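You operate a simulated robot arm through the tools that you are given. There is no shell and no other tool. Be economical: measure what you need, move in short steps, check, and stop when the job is done.

The job below is to be done with a simulated two-armed robot. You get a single attempt, and the scene is never put back.

Task
Hold the yellow lock carrier on the top of the checks bench steady with one hand and flip the clip of the yellow lock carrier the other way with the other.

The check looks at the end state, three seconds after you hand in, the way a careful person would. Anything else that was tipped, shoved, dropped, spilled or broken makes it a failure.

Robot
Two 6-joint arms with two-finger parallel grippers on one trunk, on a base that drives. Base frame: it is fixed to the floor where the robot stands at the start and does not move with it; the origin is under the middle of the robot, x ahead of it, y to its left, z up. Lengths are in m, angles in rad, forces in N, time in s.
The left shoulder is at the start at [0.06, 0.187, 1.147], the right one opposite. With the tool pointing down near the work surface each hand reaches from about 0.18 to 0.62 m from the robot's upright axis, wherever it stands, measured 20 degrees to its own side. Places, roughly: clip of the yellow lock carrier [0.5, 0.1, 0.8]. Payload 1.57 kg a hand.
The TCP of each hand is the grasp point between the finger pads, 0.03 m short of the fingertips. In the tool frame z runs along the fingers and y along their closing line. Largest opening 0.11 m; finger width 0.024, thickness 0.012; the body of the gripper, 0.048 by 0.112 m, starts 0.078 m behind the TCP.
Orientation is that of the tool frame in the base frame, as a unit quaternion [x, y, z, w]. With the fingers straight down and closing along the base's y, the tool's x points along the base's -x, its y along +y and its z along -z.

Tools
- The arms move only by the tool nudge_tool. It takes "left_targets", "right_targets" or both (then of equal length, played together; a hand with none holds still); each is a list of rows, each a list of 7 numbers: the shift along the base's x, y, z in units of 20 mm (1.0 is 20 mm), then the turn, a rotation vector about the base's x, y, z in units of 5 degrees (1.0 is 5 degrees), then the opening, from 0 (shut) to 1 (fully open). In form: [[dx, dy, dz, wx, wy, wz, jaw], ...]. A call has 1 to 20 rows; each row shifts and turns the commanded pose from where the row before left it. A call with a number of a shift or a turn outside -1 to 1 is refused whole. Rows are played at 5 a second. More than 0.05 m and 0.15 rad between two rows, or a gripper value outside its range, and nothing of the call is played. A pose out of reach is approached as far as the arm can. The call stops where the force on the tool passes 40 N (or 10 N more than at its start, if that is more) or the arm is blocked; 0.2 s more then pass. Each finger travels about 0.153 m/s and halts on what it meets, pressing with about 41 N; the grip force reading is that of the motor and also rises with nothing between the fingers. The clock runs only during rows and for 0.2 s after the last one: add rows that do not move to give the fingers time. The reply holds the time, the measured pose of the TCP, the force on the tool along the base axes, the opening and the grip force, in the units named above and with some noise, with the torque about the TCP (base axes, N m) and any sound that the robot's microphone picked up.
- Cameras (640 x 400 px; columns grow to the right, rows downward): "scene" is now at [0.002, -0.0195, 1.6943]; the picture's right is [-0.07, -1.00, 0.00], its down [-0.76, 0.05, -0.65] and it looks along [0.65, -0.05, -0.76] (base axes); focal length 267 px, centre (320, 200). "left" rides on the left gripper at [0.07, -0.016, -0.141] in its tool frame; the picture's right is [0.23, 0.97, 0.00], its down [-0.85, 0.20, -0.48] and it looks along [-0.47, 0.11, 0.88] (tool axes); focal length 222 px, centre (320, 200). "right" rides on the right gripper at [0.07, 0.016, -0.141] in its tool frame; the picture's right is [-0.23, 0.97, 0.00], its down [-0.86, -0.20, -0.48] and it looks along [-0.47, -0.11, 0.88] (tool axes); focal length 222 px, centre (320, 200). There is no depth. A picture from a camera that has moved, and an enlarged one, comes with that camera's place and axes in the base frame and with its lens. The place of the scene camera against the robot may be out by one fixed shift of up to 0.025 m in any direction.
- get_image(camera): a new picture of that camera. It takes no simulated time.
- slide_trunk(by): slides the trunk up (or, below 0, down) by that many m; the arms and the scene camera ride with it, the base frame stays. It gives what a move gives, with no picture.
- drive_base(legs): drives the robot by 1 to 6 legs, each [ahead, left, turn to the left] in m, m and rad, along the robot's own axes; the way and the turn of a leg run together, so that a leg with both is an arc; at most 1.5 m and 3.142 rad a leg. The arms and the cameras ride along, it lands a little off, and it stops where it bumps. It gives what a move gives.
- turn_head(pan, tilt): turns the head with the scene camera to pan (to the left, within 1.501 rad either way) and tilt (down, from -0.506 to 1.204), counted from straight ahead of the robot. It gives what a move gives.
- close_up(camera, box): a new picture of the part [left, top, right, bottom] of that camera's present view, enlarged. It takes no simulated time.
- sign_off(): hands the job in; it is judged then, once.

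Work in short steps. Places have to be worked out from the pictures, the camera data and where the tool is seen: move nearer, look again, correct. Check each grasp and each placing, and mend what went wrong. You have 120 turns and 92 pictures in all, those below and enlarged ones among them. Open the grippers and draw the arms clear of the work before you hand the job in, unless the task says otherwise; then end with one line.

The tools are called after "Call:" by a JSON object that holds its "api" and its "payload". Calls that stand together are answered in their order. nudge_tool: Moves the arms, as the interface text tells. Its arguments: {"type":"object","properties":{"left_targets":{"type":"array"},"right_targets":{"type":"array"}},"required":[]} The other tools are called the same way: slide_trunk (by) slides the trunk up or down; drive_base (legs) drives the base; turn_head (pan, tilt) turns the head that bears the scene camera; get_image (camera) takes a picture; close_up (camera, box) takes an enlarged picture of a part of a camera's view; sign_off () hands the job in.

At the start:

```text
time: 0.0
left_position: [0.4728, 0.2155, 1.2033]
left_tool_rot: [0.0, 1.0, 0.0, 0.0]
left_force: [1.1, -0.5, 0.3]
left_wrist_torque: [0.0, -0.03, -0.01]
left_gripper_width: 0.1103
left_gripper_force: 0.0
right_position: [0.4964, -0.1633, 1.1837]
right_tool_rot: [0.0, 1.0, 0.0, 0.0]
right_force: [0.4, 0.0, 0.4]
right_wrist_torque: [0.01, 0.03, 0.04]
right_gripper_width: 0.1099
right_gripper_force: 0.0
trunk travel left (down, up): [-0.775, 0.215]
robot x, y, heading: [0.0014, 0.0001, -0.001]
head pan, tilt: [-0.072, 0.867]
```

scene: 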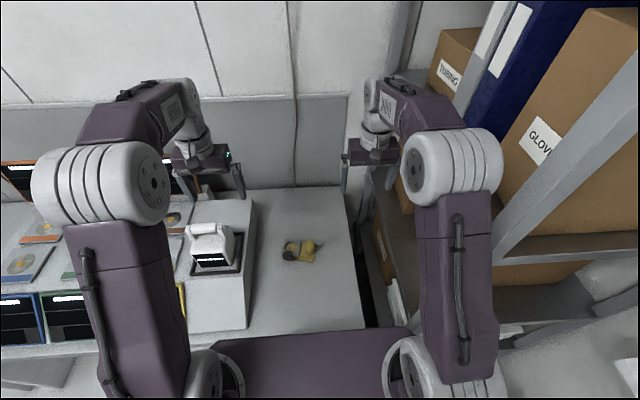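
right: 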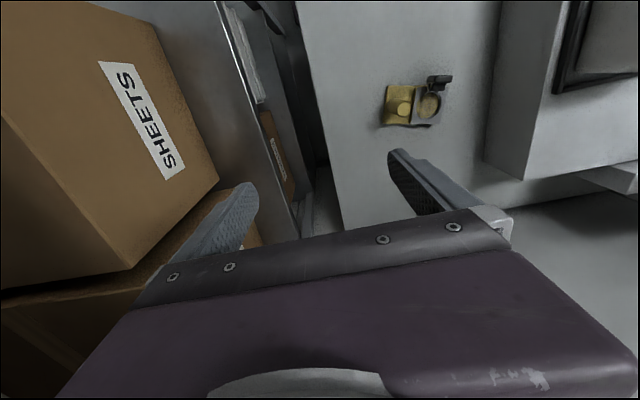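
left: 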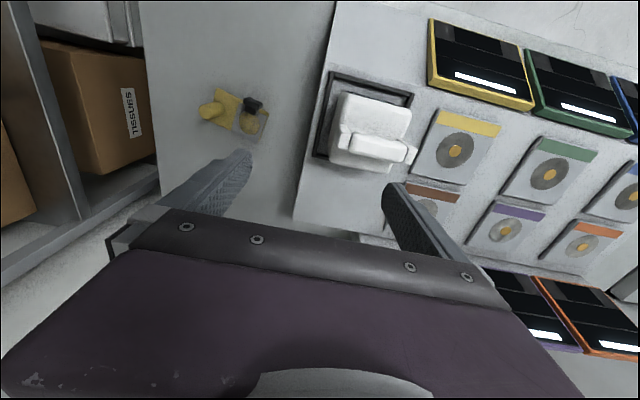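

The yellow carrier is visible in all three views; I take enlarged views to see its shape and clip.

Call:
{"api": "close_up", "payload": {"camera": "scene", "box": [260, 220, 340, 280]}}

Call:
{"api": "close_up", "payload": {"camera": "right", "box": [360, 50, 480, 140]}}

Call:
{"api": "close_up", "payload": {"camera": "left", "box": [180, 70, 290, 150]}}

```text
6.67 times, centred on (300, 250) of scene
camera zoom: at [0.002, -0.0195, 1.6943], right [-0.07, -1.0, 0.0], down [-0.76, 0.05, -0.65], along [0.65, -0.05, -0.76], focal length 1781 px, centre (453, -133)
```

zoom: 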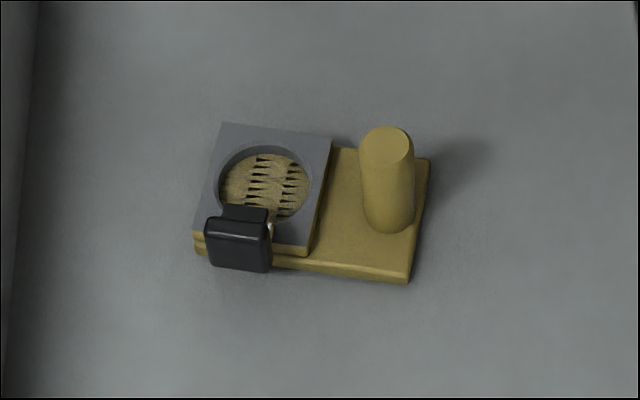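

```text
4.44 times, centred on (420, 95) of right
camera zoom: at [0.4265, -0.1485, 1.326], right [0.23, 0.97, 0.0], down [0.86, -0.2, 0.48], along [0.47, -0.11, -0.88], focal length 987 px, centre (-124, 667)
```

zoom: 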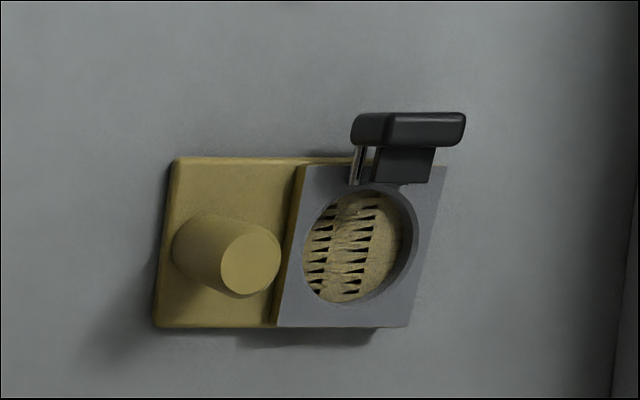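

```text
5.00 times, centred on (235, 110) of left
camera zoom: at [0.4038, 0.1993, 1.3433], right [-0.23, 0.97, 0.0], down [0.85, 0.2, 0.48], along [0.47, 0.11, -0.88], focal length 1111 px, centre (745, 650)
```

zoom: 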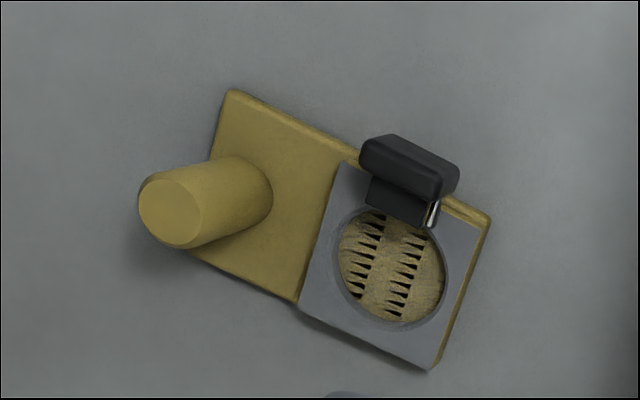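

The carrier's post top is at about (0.513, -0.007, 0.876) and the clip at about (0.48, 0.075, 0.84). I bring the right hand above the post, turned 90° so that its fingers close along x and its camera looks toward +y along the clip.

Call:
{"api": "nudge_tool", "payload": {"right_targets": [[0, 0.5, -0.3, 0, 0, 1, 1], [0, 0.5, -0.3, 0, 0, 1, 1], [0, 0.5, -0.3, 0, 0, 1, 1], [0, 0.5, -0.3, 0, 0, 1, 1], [0, 0.5, -0.3, 0, 0, 1, 1], [0, 0.5, -0.3, 0, 0, 1, 1], [0, 0.5, -0.3, 0, 0, 1, 1], [0, 0.5, -0.3, 0, 0, 1, 1], [0, 0.5, -0.3, 0, 0, 1, 1], [0.1, 0.4, -0.4, 0, 0, 1, 1], [0.1, 0.4, -0.4, 0, 0, 1, 1], [0.1, 0.4, -0.4, 0, 0, 1, 1], [0.1, 0.4, -0.4, 0, 0, 1, 1], [0.1, 0.4, -0.4, 0, 0, 1, 1], [0.1, 0.4, -0.4, 0, 0, 1, 1], [0.1, 0.3, -0.4, 0, 0, 1, 1], [0.1, 0.3, -0.4, 0, 0, 1, 1], [0.1, 0.3, -0.4, 0, 0, 1, 1]]}}

Call:
{"api": "get_image", "payload": {"camera": "right"}}

Call:
{"api": "get_image", "payload": {"camera": "scene"}}

```text
time: 3.8
left_position: [0.4741, 0.2165, 1.2024]
left_tool_rot: [0.0, 1.0, 0.0, 0.0]
left_force: [-0.1, 0.1, 0.0]
left_wrist_torque: [-0.04, 0.01, 0.01]
left_gripper_width: 0.1099
left_gripper_force: 0.1
right_position: [0.5139, -0.0057, 1.0591]
right_tool_rot: [0.708, -0.706, 0.0, 0.0]
right_force: [0.5, 0.4, 0.7]
right_wrist_torque: [0.0, -0.02, -0.03]
right_gripper_width: 0.11
right_gripper_force: 0.1
trunk travel left (down, up): [-0.775, 0.215]
robot x, y, heading: [0.0027, 0.0, 0.002]
head pan, tilt: [-0.072, 0.867]
```

```text
85 pictures are left
camera right: at [0.4978, -0.0774, 1.1998], right [-0.97, 0.23, 0.0], down [0.2, 0.86, 0.48], along [0.11, 0.47, -0.88], focal length 222 px, centre (320, 200)
```

right: 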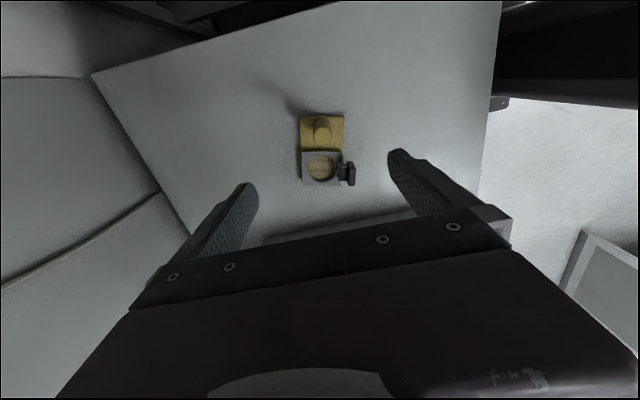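

```text
84 pictures are left
camera scene: at [0.0023, -0.0191, 1.6943], right [-0.07, -1.0, 0.0], down [-0.76, 0.05, -0.65], along [0.65, -0.05, -0.76], focal length 267 px, centre (320, 200)
```

scene: 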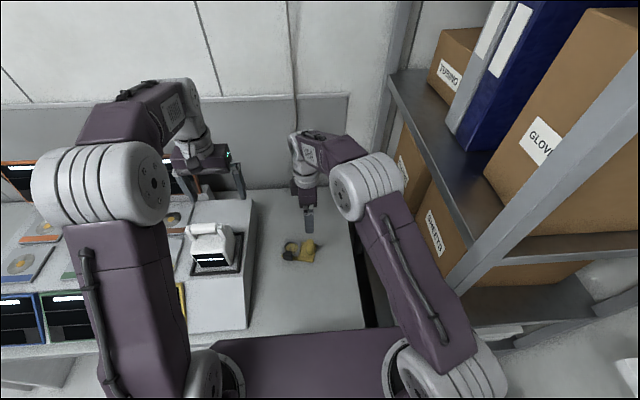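

The post is roughly where estimated, perhaps y ≈ -0.015. I take a close-up from here to refine it.

Call:
{"api": "close_up", "payload": {"camera": "right", "box": [280, 100, 376, 200]}}

```text
4.00 times, centred on (328, 150) of right
camera zoom: at [0.4978, -0.0774, 1.1998], right [-0.97, 0.23, 0.0], down [0.2, 0.86, 0.48], along [0.11, 0.47, -0.88], focal length 888 px, centre (288, 400)
```

zoom: 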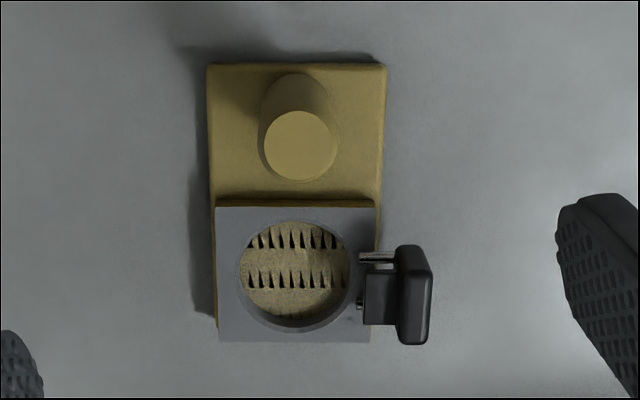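

The close-up puts the post top at (0.511, -0.005), and the clip leans outward (-x) from the plate's near edge with its hinge line along about (0.23, 0.97). I lower the right hand part way and look again.

Call:
{"api": "nudge_tool", "payload": {"right_targets": [[-0.05, 0, -1, 0, 0, 0, 1], [-0.05, 0, -1, 0, 0, 0, 1], [0, 0, -1, 0, 0, 0, 1], [0, 0, -1, 0, 0, 0, 1], [0, 0, -1, 0, 0, 0, 1], [0, 0, -1, 0, 0, 0, 1], [0, 0, -1, 0, 0, 0, 1]]}}

Call:
{"api": "get_image", "payload": {"camera": "right"}}

```text
time: 5.4
left_position: [0.4741, 0.2174, 1.2036]
left_tool_rot: [0.001, 1.0, 0.001, 0.0]
left_force: [-0.4, -0.4, 0.7]
left_wrist_torque: [0.0, 0.05, 0.03]
left_gripper_width: 0.1099
left_gripper_force: 0.1
right_position: [0.5123, -0.0059, 0.9181]
right_tool_rot: [0.708, -0.707, 0.0, 0.001]
right_force: [0.4, -0.3, 0.4]
right_wrist_torque: [-0.01, 0.01, 0.03]
right_gripper_width: 0.1099
right_gripper_force: 0.0
trunk travel left (down, up): [-0.775, 0.215]
robot x, y, heading: [-0.001, 0.0008, -0.005]
head pan, tilt: [-0.072, 0.867]
```

```text
82 pictures are left
camera right: at [0.4958, -0.0783, 1.0598], right [-0.97, 0.23, 0.0], down [0.2, 0.85, 0.48], along [0.11, 0.47, -0.88], focal length 222 px, centre (320, 200)
```

right: 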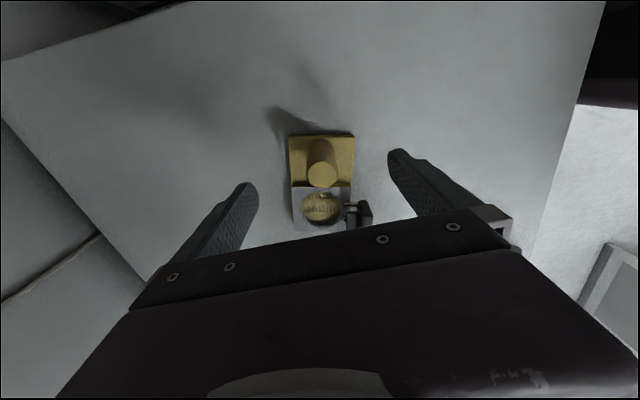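

The post is confirmed at (0.511, -0.005). I descend so the pads take the upper part of the post, and close gradually.

Call:
{"api": "nudge_tool", "payload": {"right_targets": [[-0.05, 0.04, -0.9, 0, 0, 0, 1], [0, 0, -0.9, 0, 0, 0, 1], [0, 0, -0.9, 0, 0, 0, 1], [0, 0, 0, 0, 0, 0, 0.6], [0, 0, 0, 0, 0, 0, 0.4], [0, 0, 0, 0, 0, 0, 0.35]]}}

Call:
{"api": "get_image", "payload": {"camera": "right"}}

```text
time: 6.8
left_position: [0.4729, 0.2154, 1.2029]
left_tool_rot: [0.0, 1.0, 0.0, 0.0]
left_force: [-0.1, 0.2, -0.5]
left_wrist_torque: [0.01, 0.01, 0.04]
left_gripper_width: 0.11
left_gripper_force: 0.0
right_position: [0.5129, -0.0084, 0.8637]
right_tool_rot: [-0.707, 0.708, 0.0, 0.0]
right_force: [-0.4, -0.2, -0.1]
right_wrist_torque: [0.0, -0.01, 0.01]
right_gripper_width: 0.0385
right_gripper_force: 0.1
trunk travel left (down, up): [-0.775, 0.215]
robot x, y, heading: [-0.0004, 0.0004, -0.0]
head pan, tilt: [-0.072, 0.867]
```

```text
81 pictures are left
camera right: at [0.4954, -0.0791, 1.0058], right [-0.97, 0.23, 0.0], down [0.2, 0.86, 0.48], along [0.11, 0.47, -0.88], focal length 222 px, centre (320, 200)
```

right: 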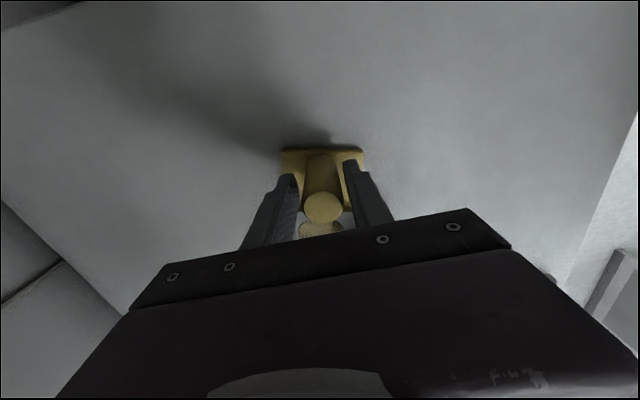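

The post sits between the pads and is centred, so I close onto it.

Call:
{"api": "nudge_tool", "payload": {"right_targets": [[0, 0.15, 0, 0, 0, 0, 0.3], [0, 0, 0, 0, 0, 0, 0.2], [0, 0, 0, 0, 0, 0, 0.1], [0, 0, 0, 0, 0, 0, 0.0], [0, 0, 0, 0, 0, 0, 0.0]]}}

Call:
{"api": "get_image", "payload": {"camera": "left"}}

Call:
{"api": "close_up", "payload": {"camera": "scene", "box": [260, 200, 356, 280]}}

```text
time: 8.0
left_position: [0.474, 0.2165, 1.2036]
left_tool_rot: [0.001, 1.0, 0.0, 0.0]
left_force: [-0.4, -0.3, 0.2]
left_wrist_torque: [-0.03, 0.01, 0.03]
left_gripper_width: 0.1099
left_gripper_force: 0.1
right_position: [0.5107, -0.0042, 0.8634]
right_tool_rot: [-0.707, 0.708, 0.0, 0.0]
right_force: [-0.1, 0.5, -0.3]
right_wrist_torque: [-0.03, -0.04, 0.03]
right_gripper_width: 0.0276
right_gripper_force: 38.1
trunk travel left (down, up): [-0.775, 0.215]
robot x, y, heading: [0.0017, 0.0017, -0.005]
head pan, tilt: [-0.072, 0.867]
```

```text
80 pictures are left
camera left: at [0.4037, 0.1994, 1.3433], right [-0.23, 0.97, 0.0], down [0.85, 0.2, 0.48], along [0.47, 0.11, -0.88], focal length 222 px, centre (320, 200)
```

left: 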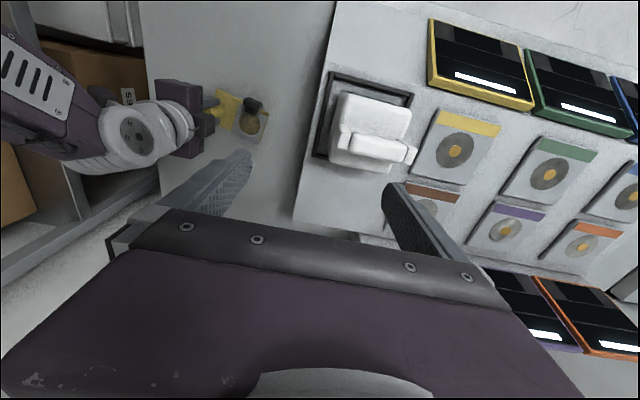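

```text
5.00 times, centred on (308, 240) of scene
camera zoom: at [0.0019, -0.0194, 1.6943], right [-0.07, -1.0, 0.0], down [-0.76, 0.05, -0.65], along [0.65, -0.05, -0.76], focal length 1336 px, centre (380, 0)
```

zoom: 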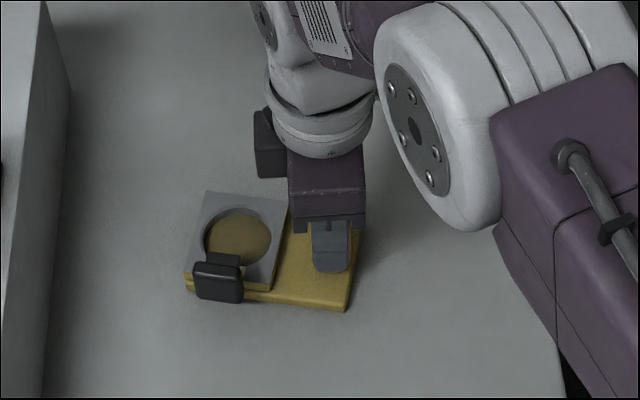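

The post is gripped (27.6 mm thick). Triangulating, the plate top is at z≈0.817, its clip-side edge passes (0.497, 0.075), and the clip head is at about (0.48, 0.075, 0.84), leaning outward. I turn the left hand by -100° in place, so its slim side faces the right hand, and shut it.

Call:
{"api": "nudge_tool", "payload": {"left_targets": [[0, 0, 0, 0, 0, -1, 0.8], [0, 0, 0, 0, 0, -1, 0.6], [0, 0, 0, 0, 0, -1, 0.4], [0, 0, 0, 0, 0, -1, 0.2], [0, 0, 0, 0, 0, -1, 0], [0, 0, 0, 0, 0, -1, 0], [0, 0, 0, 0, 0, -1, 0], [0, 0, 0, 0, 0, -1, 0], [0, 0, 0, 0, 0, -1, 0], [0, 0, 0, 0, 0, -1, 0], [0, 0, 0, 0, 0, -1, 0], [0, 0, 0, 0, 0, -1, 0], [0, 0, 0, 0, 0, -1, 0], [0, 0, 0, 0, 0, -1, 0], [0, 0, 0, 0, 0, -1, 0], [0, 0, 0, 0, 0, -1, 0], [0, 0, 0, 0, 0, -1, 0], [0, 0, 0, 0, 0, -1, 0], [0, 0, 0, 0, 0, -1, 0], [0, 0, 0, 0, 0, -1, 0]]}}

Call:
{"api": "get_image", "payload": {"camera": "left"}}

```text
time: 12.2
left_position: [0.4739, 0.2161, 1.2035]
left_tool_rot: [0.766, 0.642, 0.0, -0.001]
left_force: [0.1, 0.5, 0.0]
left_wrist_torque: [0.0, 0.02, 0.02]
left_gripper_width: 0.0
left_gripper_force: 21.5
right_position: [0.5131, -0.0047, 0.8631]
right_tool_rot: [-0.707, 0.707, -0.001, 0.0]
right_force: [-0.3, 0.5, 0.0]
right_wrist_torque: [0.02, -0.05, 0.03]
right_gripper_width: 0.0278
right_gripper_force: 37.9
trunk travel left (down, up): [-0.775, 0.215]
robot x, y, heading: [-0.0026, -0.0008, 0.002]
head pan, tilt: [-0.072, 0.867]
```

```text
78 pictures are left
camera left: at [0.4698, 0.2869, 1.3434], right [1.0, 0.05, 0.0], down [0.05, -0.88, 0.48], along [0.03, -0.48, -0.88], focal length 222 px, centre (320, 200)
```

left: 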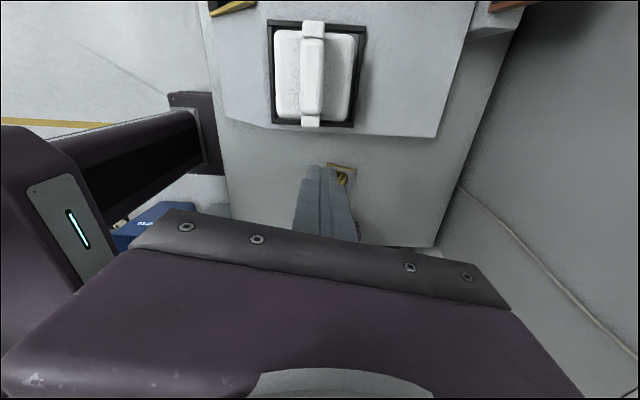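

Next the left hand tilts 20° (fingers toward -y) and comes down to a viewing and approach spot on the outer side of the clip.

Call:
{"api": "nudge_tool", "payload": {"left_targets": [[-0.3, -0.5, -1, -1, 0, 0, 0], [-0.3, -0.5, -1, -1, 0, 0, 0], [-0.3, -0.5, -1, -1, 0, 0, 0], [-0.3, -0.5, -1, -1, 0, 0, 0], [-0.3, -0.5, -1, 0, 0, 0, 0], [-0.3, -0.5, -1, 0, 0, 0, 0], [-0.3, -0.5, -1, 0, 0, 0, 0], [-0.3, -0.5, -1, 0, 0, 0, 0], [-0.3, -0.5, -1, 0, 0, 0, 0], [0, -0.5, -1, 0, 0, 0, 0]]}}

Call:
{"api": "get_image", "payload": {"camera": "left"}}

Call:
{"api": "get_image", "payload": {"camera": "scene"}}

```text
time: 14.4
left_position: [0.4195, 0.1151, 1.002]
left_tool_rot: [0.754, 0.633, -0.112, 0.133]
left_force: [-0.1, 0.4, 0.9]
left_wrist_torque: [0.0, 0.01, 0.01]
left_gripper_width: 0.0
left_gripper_force: 21.0
right_position: [0.5126, -0.0046, 0.8645]
right_tool_rot: [-0.707, 0.707, 0.0, -0.001]
right_force: [-0.1, 0.3, -0.3]
right_wrist_torque: [-0.09, -0.02, 0.01]
right_gripper_width: 0.0277
right_gripper_force: 38.4
trunk travel left (down, up): [-0.775, 0.215]
robot x, y, heading: [0.002, 0.0027, 0.0]
head pan, tilt: [-0.072, 0.867]
```

```text
77 pictures are left
camera left: at [0.4154, 0.2308, 1.1092], right [1.0, 0.05, -0.02], down [0.05, -0.66, 0.75], along [0.03, -0.75, -0.66], focal length 222 px, centre (320, 200)
```

left: 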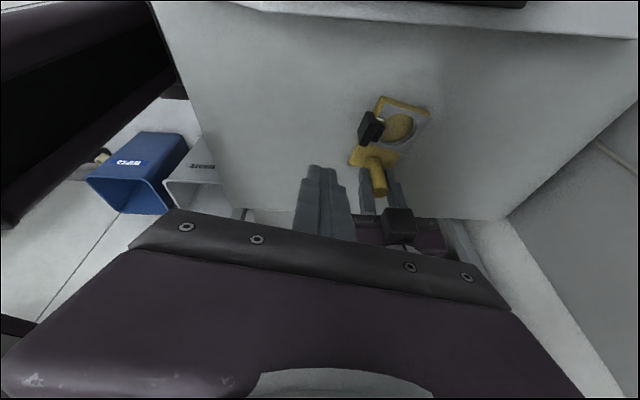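

```text
76 pictures are left
camera scene: at [0.0022, -0.0197, 1.6943], right [-0.07, -1.0, 0.0], down [-0.76, 0.05, -0.65], along [0.65, -0.05, -0.76], focal length 267 px, centre (320, 200)
```

scene: 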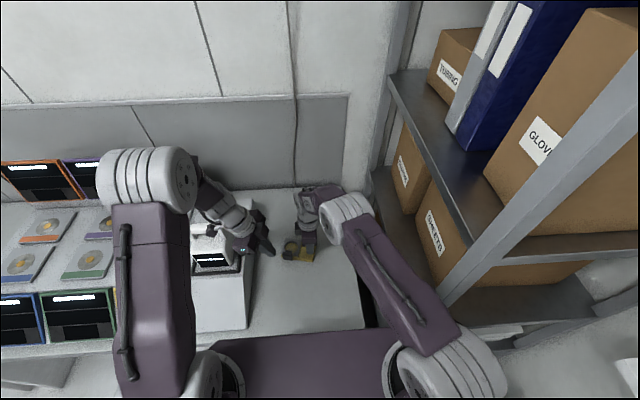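

Call:
{"api": "close_up", "payload": {"camera": "left", "box": [320, 80, 448, 160]}}

```text
5.00 times, centred on (384, 120) of left
camera zoom: at [0.4154, 0.2308, 1.1092], right [1.0, 0.05, -0.02], down [0.05, -0.66, 0.75], along [0.03, -0.75, -0.66], focal length 1111 px, centre (0, 600)
```

zoom: 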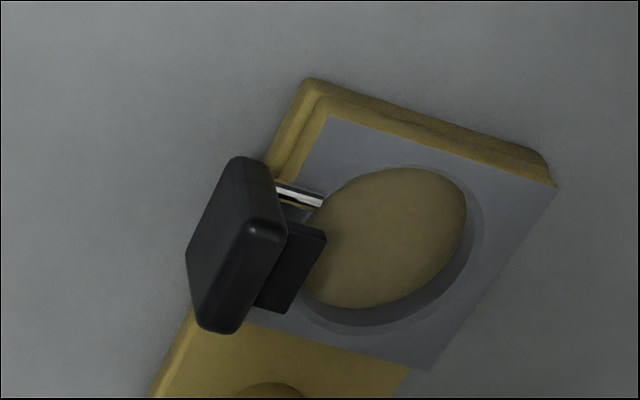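

The clip stands outward and upward from a hinge near (0.505, 0.075, 0.82), with its head centre at about (0.482, 0.074, 0.84). I lower the shut left fingertips to just outside the head, with the tip at about z 0.827.

Call:
{"api": "nudge_tool", "payload": {"left_targets": [[0.2, -0.35, -0.9, 0, 0, 0, 0], [0.2, -0.35, -0.9, 0, 0, 0, 0], [0.2, -0.35, -0.9, 0, 0, 0, 0], [0.2, -0.35, -0.9, 0, 0, 0, 0], [0.1, -0.25, -0.9, 0, 0, 0, 0], [0.1, 0, -0.9, 0, 0, 0, 0], [0, 0, -0.9, 0, 0, 0, 0], [0, 0, -0.9, 0, 0, 0, 0]]}}

Call:
{"api": "get_image", "payload": {"camera": "left"}}

Call:
{"api": "close_up", "payload": {"camera": "scene", "box": [260, 210, 340, 270]}}

```text
time: 16.2
left_position: [0.4388, 0.0823, 0.8595]
left_tool_rot: [0.754, 0.633, -0.111, 0.133]
left_force: [0.4, 1.1, 0.2]
left_wrist_torque: [0.01, 0.0, -0.01]
left_gripper_width: 0.0
left_gripper_force: 21.2
right_position: [0.5132, -0.0039, 0.8639]
right_tool_rot: [-0.707, 0.707, 0.0, 0.001]
right_force: [-0.5, 0.7, 0.3]
right_wrist_torque: [-0.03, 0.02, 0.08]
right_gripper_width: 0.0275
right_gripper_force: 38.1
trunk travel left (down, up): [-0.775, 0.215]
robot x, y, heading: [-0.0013, 0.0004, 0.002]
head pan, tilt: [-0.072, 0.867]
```

```text
74 pictures are left
camera left: at [0.4349, 0.1983, 0.9675], right [1.0, 0.05, -0.02], down [0.05, -0.66, 0.75], along [0.03, -0.75, -0.66], focal length 222 px, centre (320, 200)
```

left: 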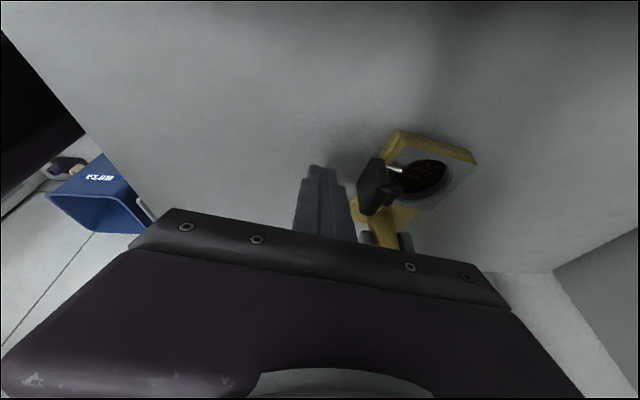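

```text
6.67 times, centred on (300, 240) of scene
camera zoom: at [0.0021, -0.0195, 1.6943], right [-0.07, -1.0, 0.0], down [-0.76, 0.05, -0.65], along [0.65, -0.05, -0.76], focal length 1781 px, centre (453, -67)
```

zoom: 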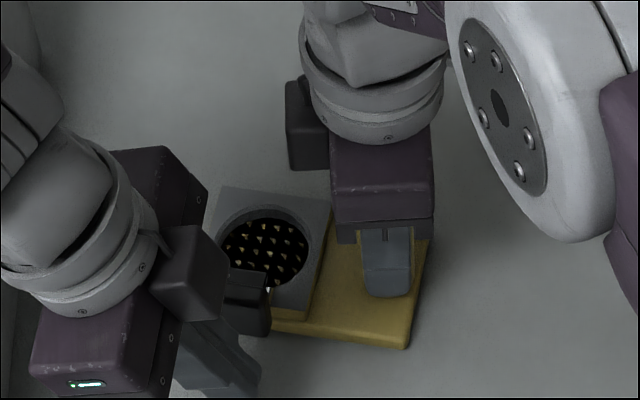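

The tips stand clear outside the clip head at the right height. I push inward along (0.97, -0.23), rising slightly, in small steps.

Call:
{"api": "nudge_tool", "payload": {"left_targets": [[0.4, -0.09, 0, 0, 0, 0, 0], [0.4, -0.09, 0, 0, 0, 0, 0], [0.4, -0.09, 0, 0, 0, 0, 0], [0.3, -0.07, 0.1, 0, 0, 0, 0], [0.3, -0.07, 0.15, 0, 0, 0, 0]]}}

Call:
{"api": "close_up", "payload": {"camera": "left", "box": [260, 110, 500, 260]}}

```text
time: 17.4
left_position: [0.475, 0.0745, 0.8638]
left_tool_rot: [0.755, 0.633, -0.113, 0.132]
left_force: [-3.8, -1.0, -1.9]
left_wrist_torque: [0.0, 0.09, -0.03]
left_gripper_width: 0.0002
left_gripper_force: 21.5
right_position: [0.5132, -0.0039, 0.8636]
right_tool_rot: [-0.707, 0.707, 0.0, 0.0]
right_force: [2.6, 0.8, 1.1]
right_wrist_torque: [0.09, -0.01, -0.23]
right_gripper_width: 0.0275
right_gripper_force: 38.2
trunk travel left (down, up): [-0.775, 0.215]
robot x, y, heading: [-0.0033, 0.001, 0.002]
head pan, tilt: [-0.072, 0.867]
```

```text
2.67 times, centred on (380, 185) of left
camera zoom: at [0.471, 0.1903, 0.9707], right [1.0, 0.05, -0.02], down [0.05, -0.66, 0.75], along [0.03, -0.75, -0.66], focal length 592 px, centre (160, 240)
```

zoom: 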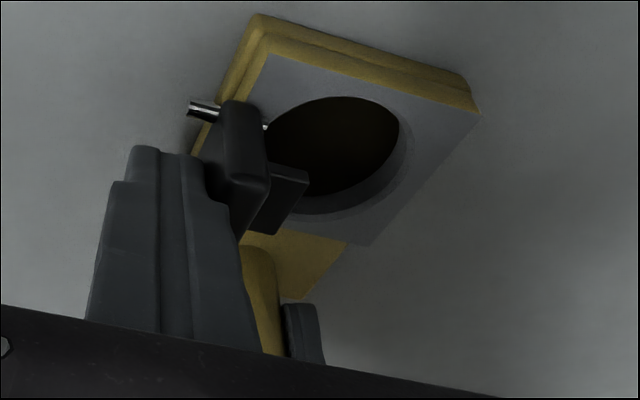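

The clip is moving with about 4 N resistance. I check the scene view before going on.

Call:
{"api": "close_up", "payload": {"camera": "scene", "box": [270, 225, 326, 265]}}

Call:
{"api": "close_up", "payload": {"camera": "left", "box": [310, 130, 406, 205]}}

```text
10.00 times, centred on (298, 245) of scene
camera zoom: at [0.0023, -0.0195, 1.6943], right [-0.07, -1.0, 0.0], down [-0.76, 0.05, -0.65], along [0.65, -0.05, -0.76], focal length 2671 px, centre (540, -250)
```

zoom: 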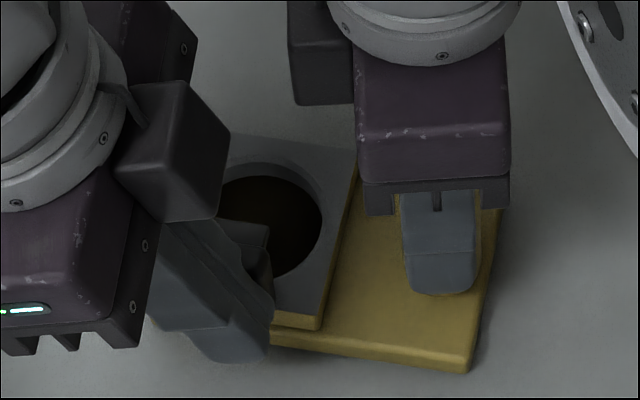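

```text
5.33 times, centred on (358, 168) of left
camera zoom: at [0.471, 0.1903, 0.9707], right [1.0, 0.05, -0.02], down [0.05, -0.66, 0.75], along [0.03, -0.75, -0.66], focal length 1185 px, centre (117, 373)
```

zoom: 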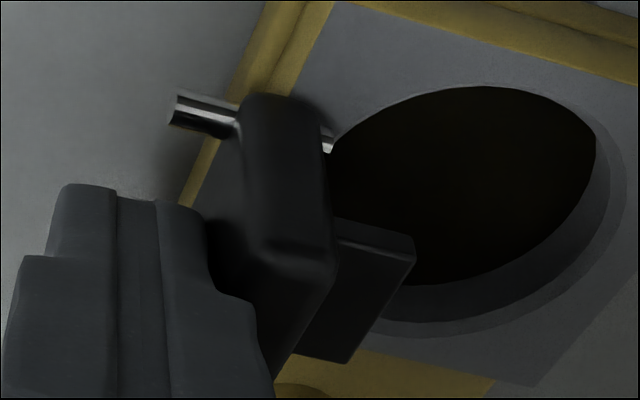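

The head is moving inward while a metal pin now shows on its outside, and I cannot tell yet whether it slides or tilts. I keep pushing gently and watch.

Call:
{"api": "nudge_tool", "payload": {"left_targets": [[0.3, -0.07, 0.1, 0, 0, 0, 0], [0.3, -0.07, 0.05, 0, 0, 0, 0]]}}

Call:
{"api": "close_up", "payload": {"camera": "left", "box": [300, 120, 420, 205]}}

```text
time: 18.0
left_position: [0.4863, 0.0726, 0.8664]
left_tool_rot: [0.754, 0.633, -0.114, 0.131]
left_force: [-13.6, 14.0, -7.4]
left_wrist_torque: [0.49, 0.41, -0.14]
left_gripper_width: 0.0
left_gripper_force: 21.8
right_position: [0.5143, -0.0057, 0.8643]
right_tool_rot: [-0.706, 0.708, -0.001, 0.001]
right_force: [14.3, -14.4, 6.5]
right_wrist_torque: [0.08, -0.19, -0.58]
right_gripper_width: 0.0281
right_gripper_force: 38.7
trunk travel left (down, up): [-0.775, 0.215]
robot x, y, heading: [-0.0009, 0.0023, 0.002]
head pan, tilt: [-0.072, 0.867]
```

```text
4.71 times, centred on (360, 162) of left
camera zoom: at [0.4822, 0.1884, 0.9732], right [1.0, 0.05, -0.02], down [0.05, -0.66, 0.75], along [0.02, -0.75, -0.66], focal length 1045 px, centre (132, 376)
```

zoom: 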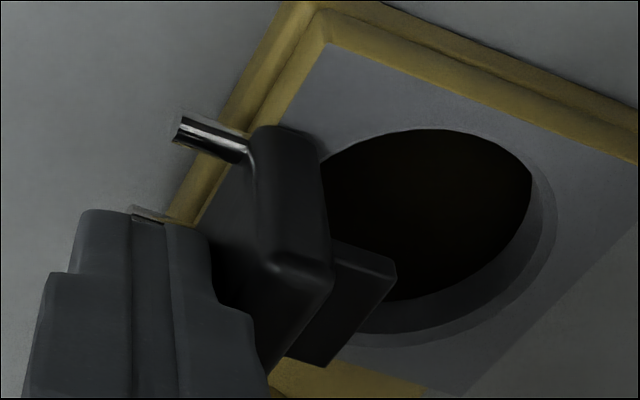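

Force jumped to about 20 N, so this is either a stop or the finger catching the second pin. I back off and look.

Call:
{"api": "nudge_tool", "payload": {"left_targets": [[-0.6, 0.14, 0, 0, 0, 0, 0], [-0.8, 0.2, 0.2, 0, 0, 0, 0], [-1, 0.3, 0.8, 0, 0, 0, 0], [-0.8, 0.5, 1, 0, 0, 0, 0], [-0.5, 0.5, 1, 0, 0, 0, 0], [0, 0.5, 1, 0, 0, 0, 0]]}}

Call:
{"api": "close_up", "payload": {"camera": "scene", "box": [270, 225, 326, 265]}}

Call:
{"api": "get_image", "payload": {"camera": "left"}}

```text
time: 19.4
left_position: [0.4137, 0.1156, 0.9477]
left_tool_rot: [0.755, 0.633, -0.112, 0.133]
left_force: [-0.4, 0.2, -0.3]
left_wrist_torque: [-0.02, -0.01, 0.0]
left_gripper_width: 0.0
left_gripper_force: 21.6
right_position: [0.5109, -0.0052, 0.8641]
right_tool_rot: [0.707, -0.707, 0.0, 0.0]
right_force: [-1.1, 0.2, 1.3]
right_wrist_torque: [-0.07, 0.04, -0.03]
right_gripper_width: 0.0277
right_gripper_force: 38.2
trunk travel left (down, up): [-0.775, 0.215]
robot x, y, heading: [-0.0001, -0.0011, 0.004]
head pan, tilt: [-0.072, 0.867]
```

```text
10.00 times, centred on (298, 245) of scene
camera zoom: at [0.0014, -0.0193, 1.6942], right [-0.07, -1.0, 0.0], down [-0.76, 0.05, -0.65], along [0.65, -0.05, -0.76], focal length 2671 px, centre (540, -250)
```

zoom: 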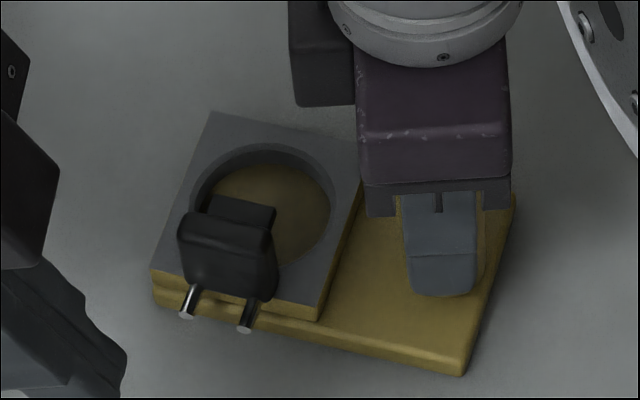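

```text
67 pictures are left
camera left: at [0.409, 0.2304, 1.0548], right [1.0, 0.05, -0.02], down [0.05, -0.66, 0.75], along [0.03, -0.75, -0.66], focal length 222 px, centre (320, 200)
```

left: 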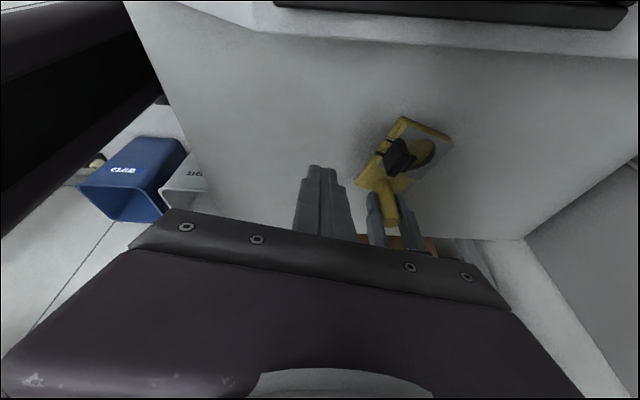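

The clip is a slider on two pins; it now sits inward with its tongue over the hole, and the carrier has not moved. I take a close-up to see whether it reached the end stop.

Call:
{"api": "close_up", "payload": {"camera": "left", "box": [370, 105, 466, 180]}}

Call:
{"api": "close_up", "payload": {"camera": "right", "box": [260, 130, 400, 250]}}

```text
5.33 times, centred on (418, 142) of left
camera zoom: at [0.409, 0.2304, 1.0548], right [1.0, 0.05, -0.02], down [0.05, -0.66, 0.75], along [0.03, -0.75, -0.66], focal length 1185 px, centre (-203, 507)
```

zoom: 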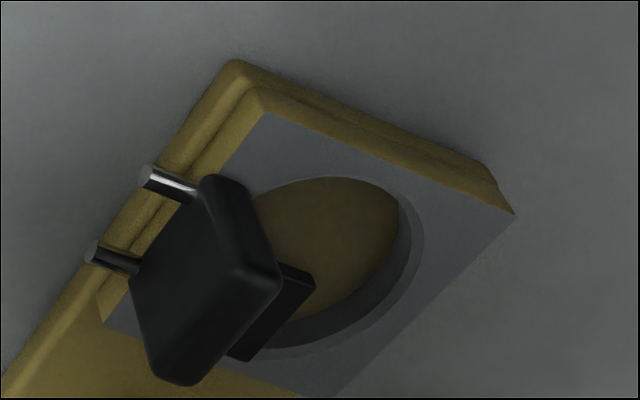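

```text
3.33 times, centred on (330, 190) of right
camera zoom: at [0.4949, -0.076, 1.0058], right [-0.97, 0.23, 0.0], down [0.2, 0.86, 0.48], along [0.11, 0.47, -0.88], focal length 740 px, centre (287, 233)
```

zoom: 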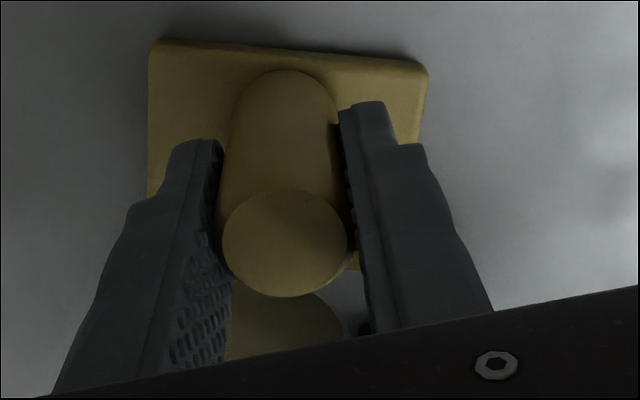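

The head has slid about 25 mm to (0.506, 0.067). To make sure it is at its stop, I push once more, higher on the face, clear of the pins.

Call:
{"api": "nudge_tool", "payload": {"left_targets": [[0.4, -0.4, -0.9, 0, 0, 0, 0], [0.5, -0.4, -0.9, 0, 0, 0, 0], [0.5, -0.4, -0.9, 0, 0, 0, 0], [0.6, -0.25, -0.9, 0, 0, 0, 0], [0.5, -0.15, 0, 0, 0, 0, 0], [0.4, -0.1, 0, 0, 0, 0, 0], [0.25, -0.06, 0, 0, 0, 0, 0]]}}

Call:
{"api": "close_up", "payload": {"camera": "left", "box": [300, 120, 420, 205]}}

```text
time: 21.0
left_position: [0.4758, 0.0806, 0.8744]
left_tool_rot: [0.754, 0.633, -0.112, 0.133]
left_force: [0.5, 0.5, -0.9]
left_wrist_torque: [-0.05, 0.03, -0.01]
left_gripper_width: 0.0002
left_gripper_force: 21.0
right_position: [0.5126, -0.0049, 0.8647]
right_tool_rot: [-0.707, 0.707, -0.001, -0.001]
right_force: [0.6, 1.0, 0.6]
right_wrist_torque: [-0.04, -0.02, 0.02]
right_gripper_width: 0.0277
right_gripper_force: 37.4
trunk travel left (down, up): [-0.775, 0.215]
robot x, y, heading: [0.0027, -0.0022, -0.0]
head pan, tilt: [-0.072, 0.867]
```

```text
4.71 times, centred on (360, 162) of left
camera zoom: at [0.4721, 0.1954, 0.9818], right [1.0, 0.05, -0.02], down [0.05, -0.66, 0.75], along [0.03, -0.75, -0.66], focal length 1045 px, centre (132, 376)
```

zoom: 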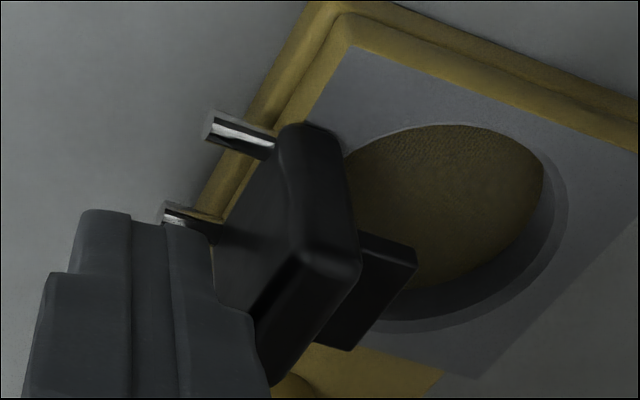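

Not yet in contact; I continue in 4–5 mm steps and watch the force.

Call:
{"api": "nudge_tool", "payload": {"left_targets": [[0.25, -0.06, 0, 0, 0, 0, 0], [0.2, -0.05, 0, 0, 0, 0, 0]]}}

Call:
{"api": "nudge_tool", "payload": {"left_targets": [[0.2, -0.05, 0, 0, 0, 0, 0]]}}

Call:
{"api": "close_up", "payload": {"camera": "left", "box": [300, 120, 420, 205]}}

```text
time: 21.6
left_position: [0.485, 0.078, 0.8738]
left_tool_rot: [0.755, 0.632, -0.113, 0.132]
left_force: [-8.3, 3.6, 3.8]
left_wrist_torque: [0.02, 0.17, -0.1]
left_gripper_width: 0.0001
left_gripper_force: 21.3
right_position: [0.5132, -0.0052, 0.8649]
right_tool_rot: [-0.706, 0.708, 0.0, 0.0]
right_force: [7.3, -3.0, -4.4]
right_wrist_torque: [-0.36, -0.1, -0.41]
right_gripper_width: 0.0278
right_gripper_force: 38.7
trunk travel left (down, up): [-0.775, 0.215]
robot x, y, heading: [-0.0004, 0.0017, -0.0]
head pan, tilt: [-0.072, 0.867]
```

```text
time: 22.0
left_position: [0.4891, 0.0761, 0.874]
left_tool_rot: [0.755, 0.633, -0.111, 0.132]
left_force: [-8.1, 11.4, -1.3]
left_wrist_torque: [0.34, 0.23, -0.06]
left_gripper_width: 0.0
left_gripper_force: 21.4
right_position: [0.5118, -0.0061, 0.8647]
right_tool_rot: [-0.707, 0.707, 0.0, 0.001]
right_force: [7.7, -12.3, 2.7]
right_wrist_torque: [0.2, 0.01, -0.25]
right_gripper_width: 0.0278
right_gripper_force: 38.4
trunk travel left (down, up): [-0.775, 0.215]
robot x, y, heading: [-0.0028, -0.0008, 0.002]
head pan, tilt: [-0.072, 0.867]
```

```text
4.71 times, centred on (360, 162) of left
camera zoom: at [0.4849, 0.192, 0.9809], right [1.0, 0.05, -0.02], down [0.05, -0.66, 0.75], along [0.03, -0.75, -0.66], focal length 1045 px, centre (132, 376)
```

zoom: 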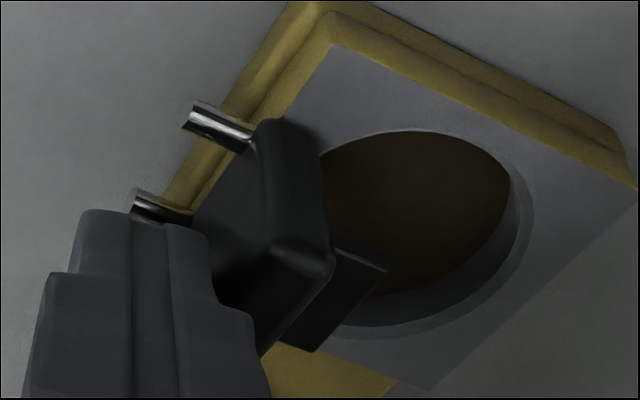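

Pin protrusion is unchanged under about 14–20 N and the pins' inner ends are now covered, so the slider is at its end stop. I retract the left hand and inspect.

Call:
{"api": "nudge_tool", "payload": {"left_targets": [[-0.5, 0.12, 0, 0, 0, 0, 0], [-0.8, 0.2, 0.2, 0, 0, 0, 0], [-1, 0.3, 0.8, 0, 0, 0, 0], [-0.8, 0.5, 1, 0, 0, 0, 0], [-0.3, 0.5, 1, 0, 0, 0, 0], [0, 0.5, 1, 0, 0, 0, 0], [0, 0.5, 1, 0, 0, 0, 0], [0, 0.5, 1, 0, 0, 0, 0], [0, 0.5, 1, 0, 0, 0, 0]]}}

Call:
{"api": "close_up", "payload": {"camera": "scene", "box": [270, 225, 326, 265]}}

Call:
{"api": "close_up", "payload": {"camera": "left", "box": [330, 60, 450, 160]}}

```text
time: 24.0
left_position: [0.4218, 0.1484, 1.0159]
left_tool_rot: [0.755, 0.633, -0.112, 0.132]
left_force: [0.6, 0.3, -0.1]
left_wrist_torque: [0.0, 0.0, 0.0]
left_gripper_width: 0.0
left_gripper_force: 21.0
right_position: [0.5128, -0.0053, 0.8645]
right_tool_rot: [0.707, -0.707, 0.0, 0.0]
right_force: [-0.6, -0.8, -0.3]
right_wrist_torque: [0.13, -0.06, -0.1]
right_gripper_width: 0.0276
right_gripper_force: 38.6
trunk travel left (down, up): [-0.775, 0.215]
robot x, y, heading: [-0.0002, -0.0015, -0.004]
head pan, tilt: [-0.072, 0.867]
```

```text
10.00 times, centred on (298, 245) of scene
camera zoom: at [0.0015, -0.0192, 1.6943], right [-0.07, -1.0, 0.0], down [-0.76, 0.05, -0.65], along [0.65, -0.05, -0.76], focal length 2671 px, centre (540, -250)
```

zoom: 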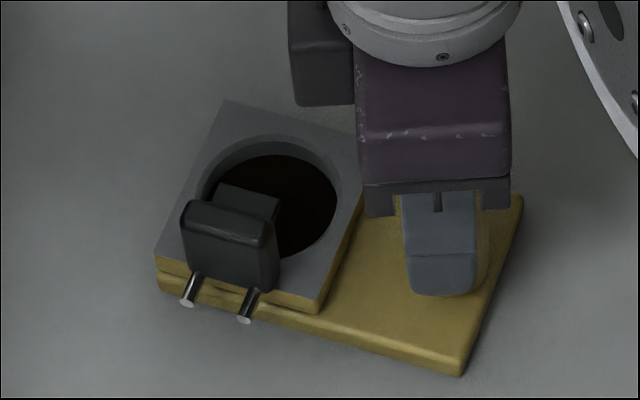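

```text
4.00 times, centred on (390, 110) of left
camera zoom: at [0.4166, 0.2643, 1.1226], right [1.0, 0.05, -0.02], down [0.05, -0.66, 0.75], along [0.03, -0.75, -0.66], focal length 888 px, centre (40, 560)
```

zoom: 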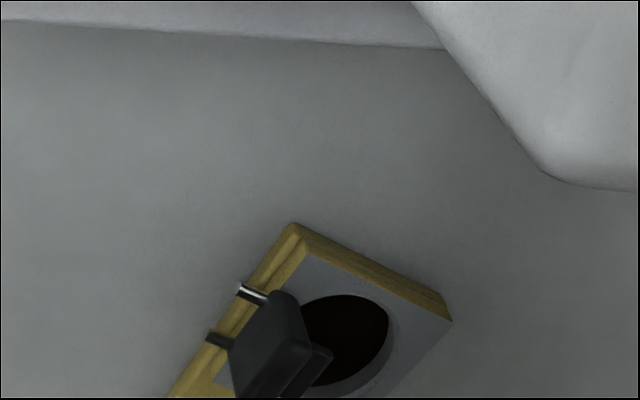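

The clip stayed at its stop, but the pushes yawed the carrier about 8.8° clockwise around the held post. I turn the gripped post back by that amount with the right hand.

Call:
{"api": "nudge_tool", "payload": {"right_targets": [[0, 0, 0, 0, 0, 0.6, 0], [0, 0, 0, 0, 0, 0.6, 0], [0, 0, 0, 0, 0, 0.56, 0], [0, 0, 0, 0, 0, 0, 0]]}}

Call:
{"api": "close_up", "payload": {"camera": "scene", "box": [260, 220, 340, 280]}}

```text
time: 25.0
left_position: [0.4208, 0.1479, 1.0156]
left_tool_rot: [0.754, 0.633, -0.112, 0.133]
left_force: [0.8, 0.3, 0.2]
left_wrist_torque: [-0.03, 0.02, -0.01]
left_gripper_width: 0.0
left_gripper_force: 20.4
right_position: [0.5117, -0.0032, 0.8632]
right_tool_rot: [0.759, -0.651, 0.0, 0.0]
right_force: [-0.3, -0.4, 0.0]
right_wrist_torque: [-0.02, -0.08, -0.03]
right_gripper_width: 0.0278
right_gripper_force: 37.9
trunk travel left (down, up): [-0.775, 0.215]
robot x, y, heading: [-0.0002, 0.0023, -0.002]
head pan, tilt: [-0.072, 0.867]
```

```text
6.67 times, centred on (300, 250) of scene
camera zoom: at [0.002, -0.0195, 1.6943], right [-0.07, -1.0, 0.0], down [-0.76, 0.05, -0.65], along [0.65, -0.05, -0.76], focal length 1781 px, centre (453, -133)
```

zoom: 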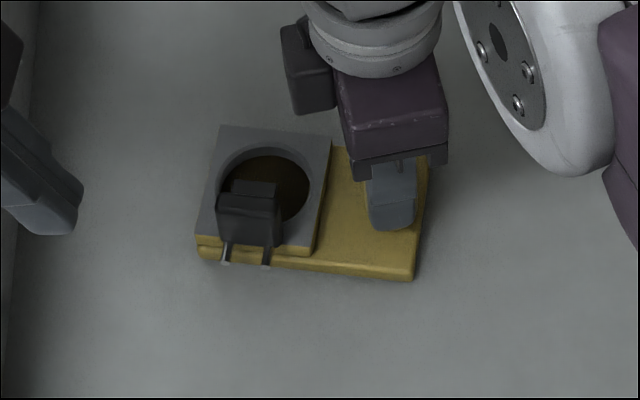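

The carrier is back in its original pose with the clip slid inward. I open the right hand, lift it straight off the post, and open and draw back the left.

Call:
{"api": "nudge_tool", "payload": {"right_targets": [[0, 0, 0, 0, 0, 0, 0.3], [0, 0, 0, 0, 0, 0, 0.5], [0, 0, 0, 0, 0, 0, 0.7], [0, 0, 1, 0, 0, 0, 0.7], [0, 0, 1, 0, 0, 0, 0.7], [0, 0, 1, 0, 0, 0, 0.7], [0, 0, 1, 0, 0, 0, 0.7], [0, 0, 1, 0, 0, 0, 0.7], [0, -0.5, 1, 0, 0, 0, 1], [0, -1, 1, 0, 0, 0, 1], [0, -1, 1, 0, 0, 0, 1], [0, -1, 1, 0, 0, 0, 1], [0, -1, 1, 0, 0, 0, 1], [0, 0, 1, 0, 0, 0, 1]], "left_targets": [[0, 0.3, 1, 0, 0, 0, 0], [0, 0.3, 1, 0, 0, 0, 0], [0, 0.3, 1, 0, 0, 0, 0], [0, 0.3, 1, 0, 0, 0, 0], [0, 0.3, 1, 0, 0, 0, 0], [0, 0.3, 1, 0, 0, 0, 0.2], [0, 0.3, 1, 0, 0, 0, 0.4], [0, 0, 0.5, 0, 0, 0, 0.6], [0, 0, 0, 0, 0, 0, 0.8], [0, 0, 0, 0, 0, 0, 1], [0, 0, 0, 0, 0, 0, 1], [0, 0, 0, 0, 0, 0, 1], [0, 0, 0, 0, 0, 0, 1], [0, 0, 0, 0, 0, 0, 1]]}}

Call:
{"api": "close_up", "payload": {"camera": "scene", "box": [260, 220, 340, 280]}}

Call:
{"api": "get_image", "payload": {"camera": "scene"}}

Call:
{"api": "get_image", "payload": {"camera": "right"}}

```text
time: 28.0
left_position: [0.421, 0.1906, 1.1643]
left_tool_rot: [0.754, 0.633, -0.111, 0.133]
left_force: [-0.2, 0.2, -0.2]
left_wrist_torque: [-0.02, 0.01, 0.0]
left_gripper_width: 0.1099
left_gripper_force: 0.0
right_position: [0.511, -0.0927, 1.0862]
right_tool_rot: [0.759, -0.651, 0.0, -0.001]
right_force: [-0.3, 0.4, 0.6]
right_wrist_torque: [-0.02, 0.02, 0.02]
right_gripper_width: 0.1099
right_gripper_force: 0.0
trunk travel left (down, up): [-0.775, 0.215]
robot x, y, heading: [0.0003, 0.0007, -0.003]
head pan, tilt: [-0.072, 0.867]
```

```text
6.67 times, centred on (300, 250) of scene
camera zoom: at [0.0015, -0.0189, 1.6943], right [-0.07, -1.0, 0.0], down [-0.76, 0.05, -0.65], along [0.65, -0.05, -0.76], focal length 1781 px, centre (453, -133)
```

zoom: 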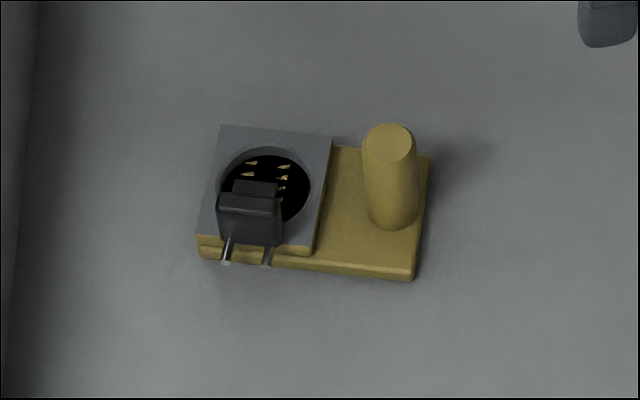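

```text
58 pictures are left
camera scene: at [0.0015, -0.0189, 1.6943], right [-0.07, -1.0, 0.0], down [-0.76, 0.05, -0.65], along [0.65, -0.05, -0.76], focal length 267 px, centre (320, 200)
```

scene: 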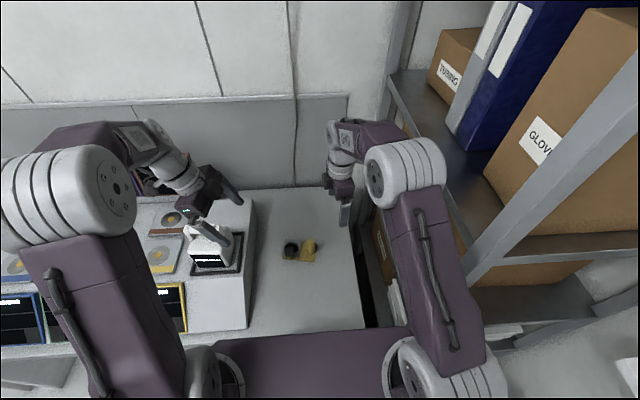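

```text
57 pictures are left
camera right: at [0.5051, -0.1656, 1.2278], right [-1.0, 0.08, 0.0], down [0.07, 0.88, 0.48], along [0.04, 0.48, -0.88], focal length 222 px, centre (320, 200)
```

right: 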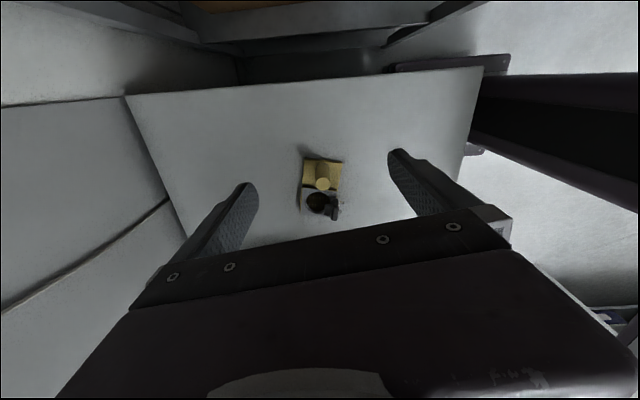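

Both hands are clear and the carrier stands in place. I take one more close-up of the clip from the right camera to confirm its seating.

Call:
{"api": "close_up", "payload": {"camera": "right", "box": [288, 150, 360, 225]}}

Call:
{"api": "close_up", "payload": {"camera": "scene", "box": [282, 234, 314, 258]}}

```text
5.33 times, centred on (324, 188) of right
camera zoom: at [0.5051, -0.1656, 1.2278], right [-1.0, 0.08, 0.0], down [0.07, 0.88, 0.48], along [0.04, 0.48, -0.88], focal length 1185 px, centre (299, 267)
```

zoom: 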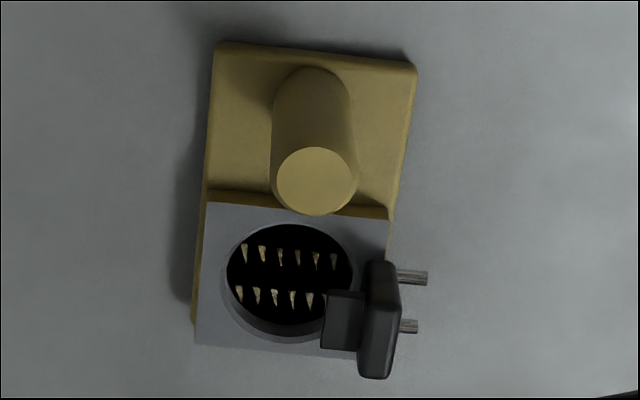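

```text
16.00 times, centred on (298, 246) of scene
camera zoom: at [0.0015, -0.0189, 1.6943], right [-0.07, -1.0, 0.0], down [-0.76, 0.05, -0.65], along [0.65, -0.05, -0.76], focal length 4274 px, centre (672, -536)
```

zoom: 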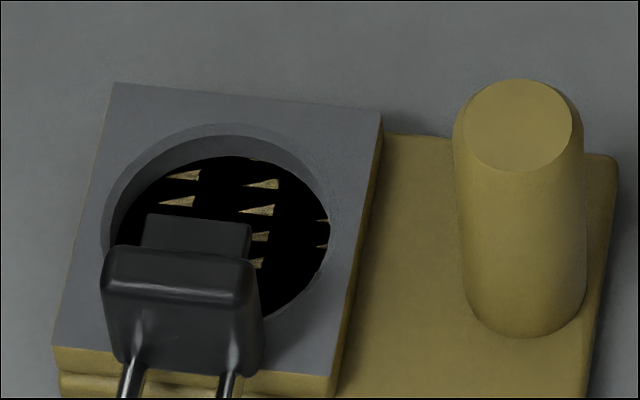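

The tongue now reaches about 24 mm over the plate, up from about 5 mm, which fits a full slide to the other end. The carrier is in its original place and nothing else was touched, so I hand in.

Call:
{"api": "sign_off", "payload": {}}

```text
The job is handed in.
```

I pushed the yellow lock carrier's clip over to its other end position with the left hand while the right hand held the carrier by its post. The clip turned out to slide on two pins rather than hinge. The carrier turned about 9° during the push, so I turned it back to where it started. Both grippers are open and clear, I saw nothing else disturbed, and the job is handed in.
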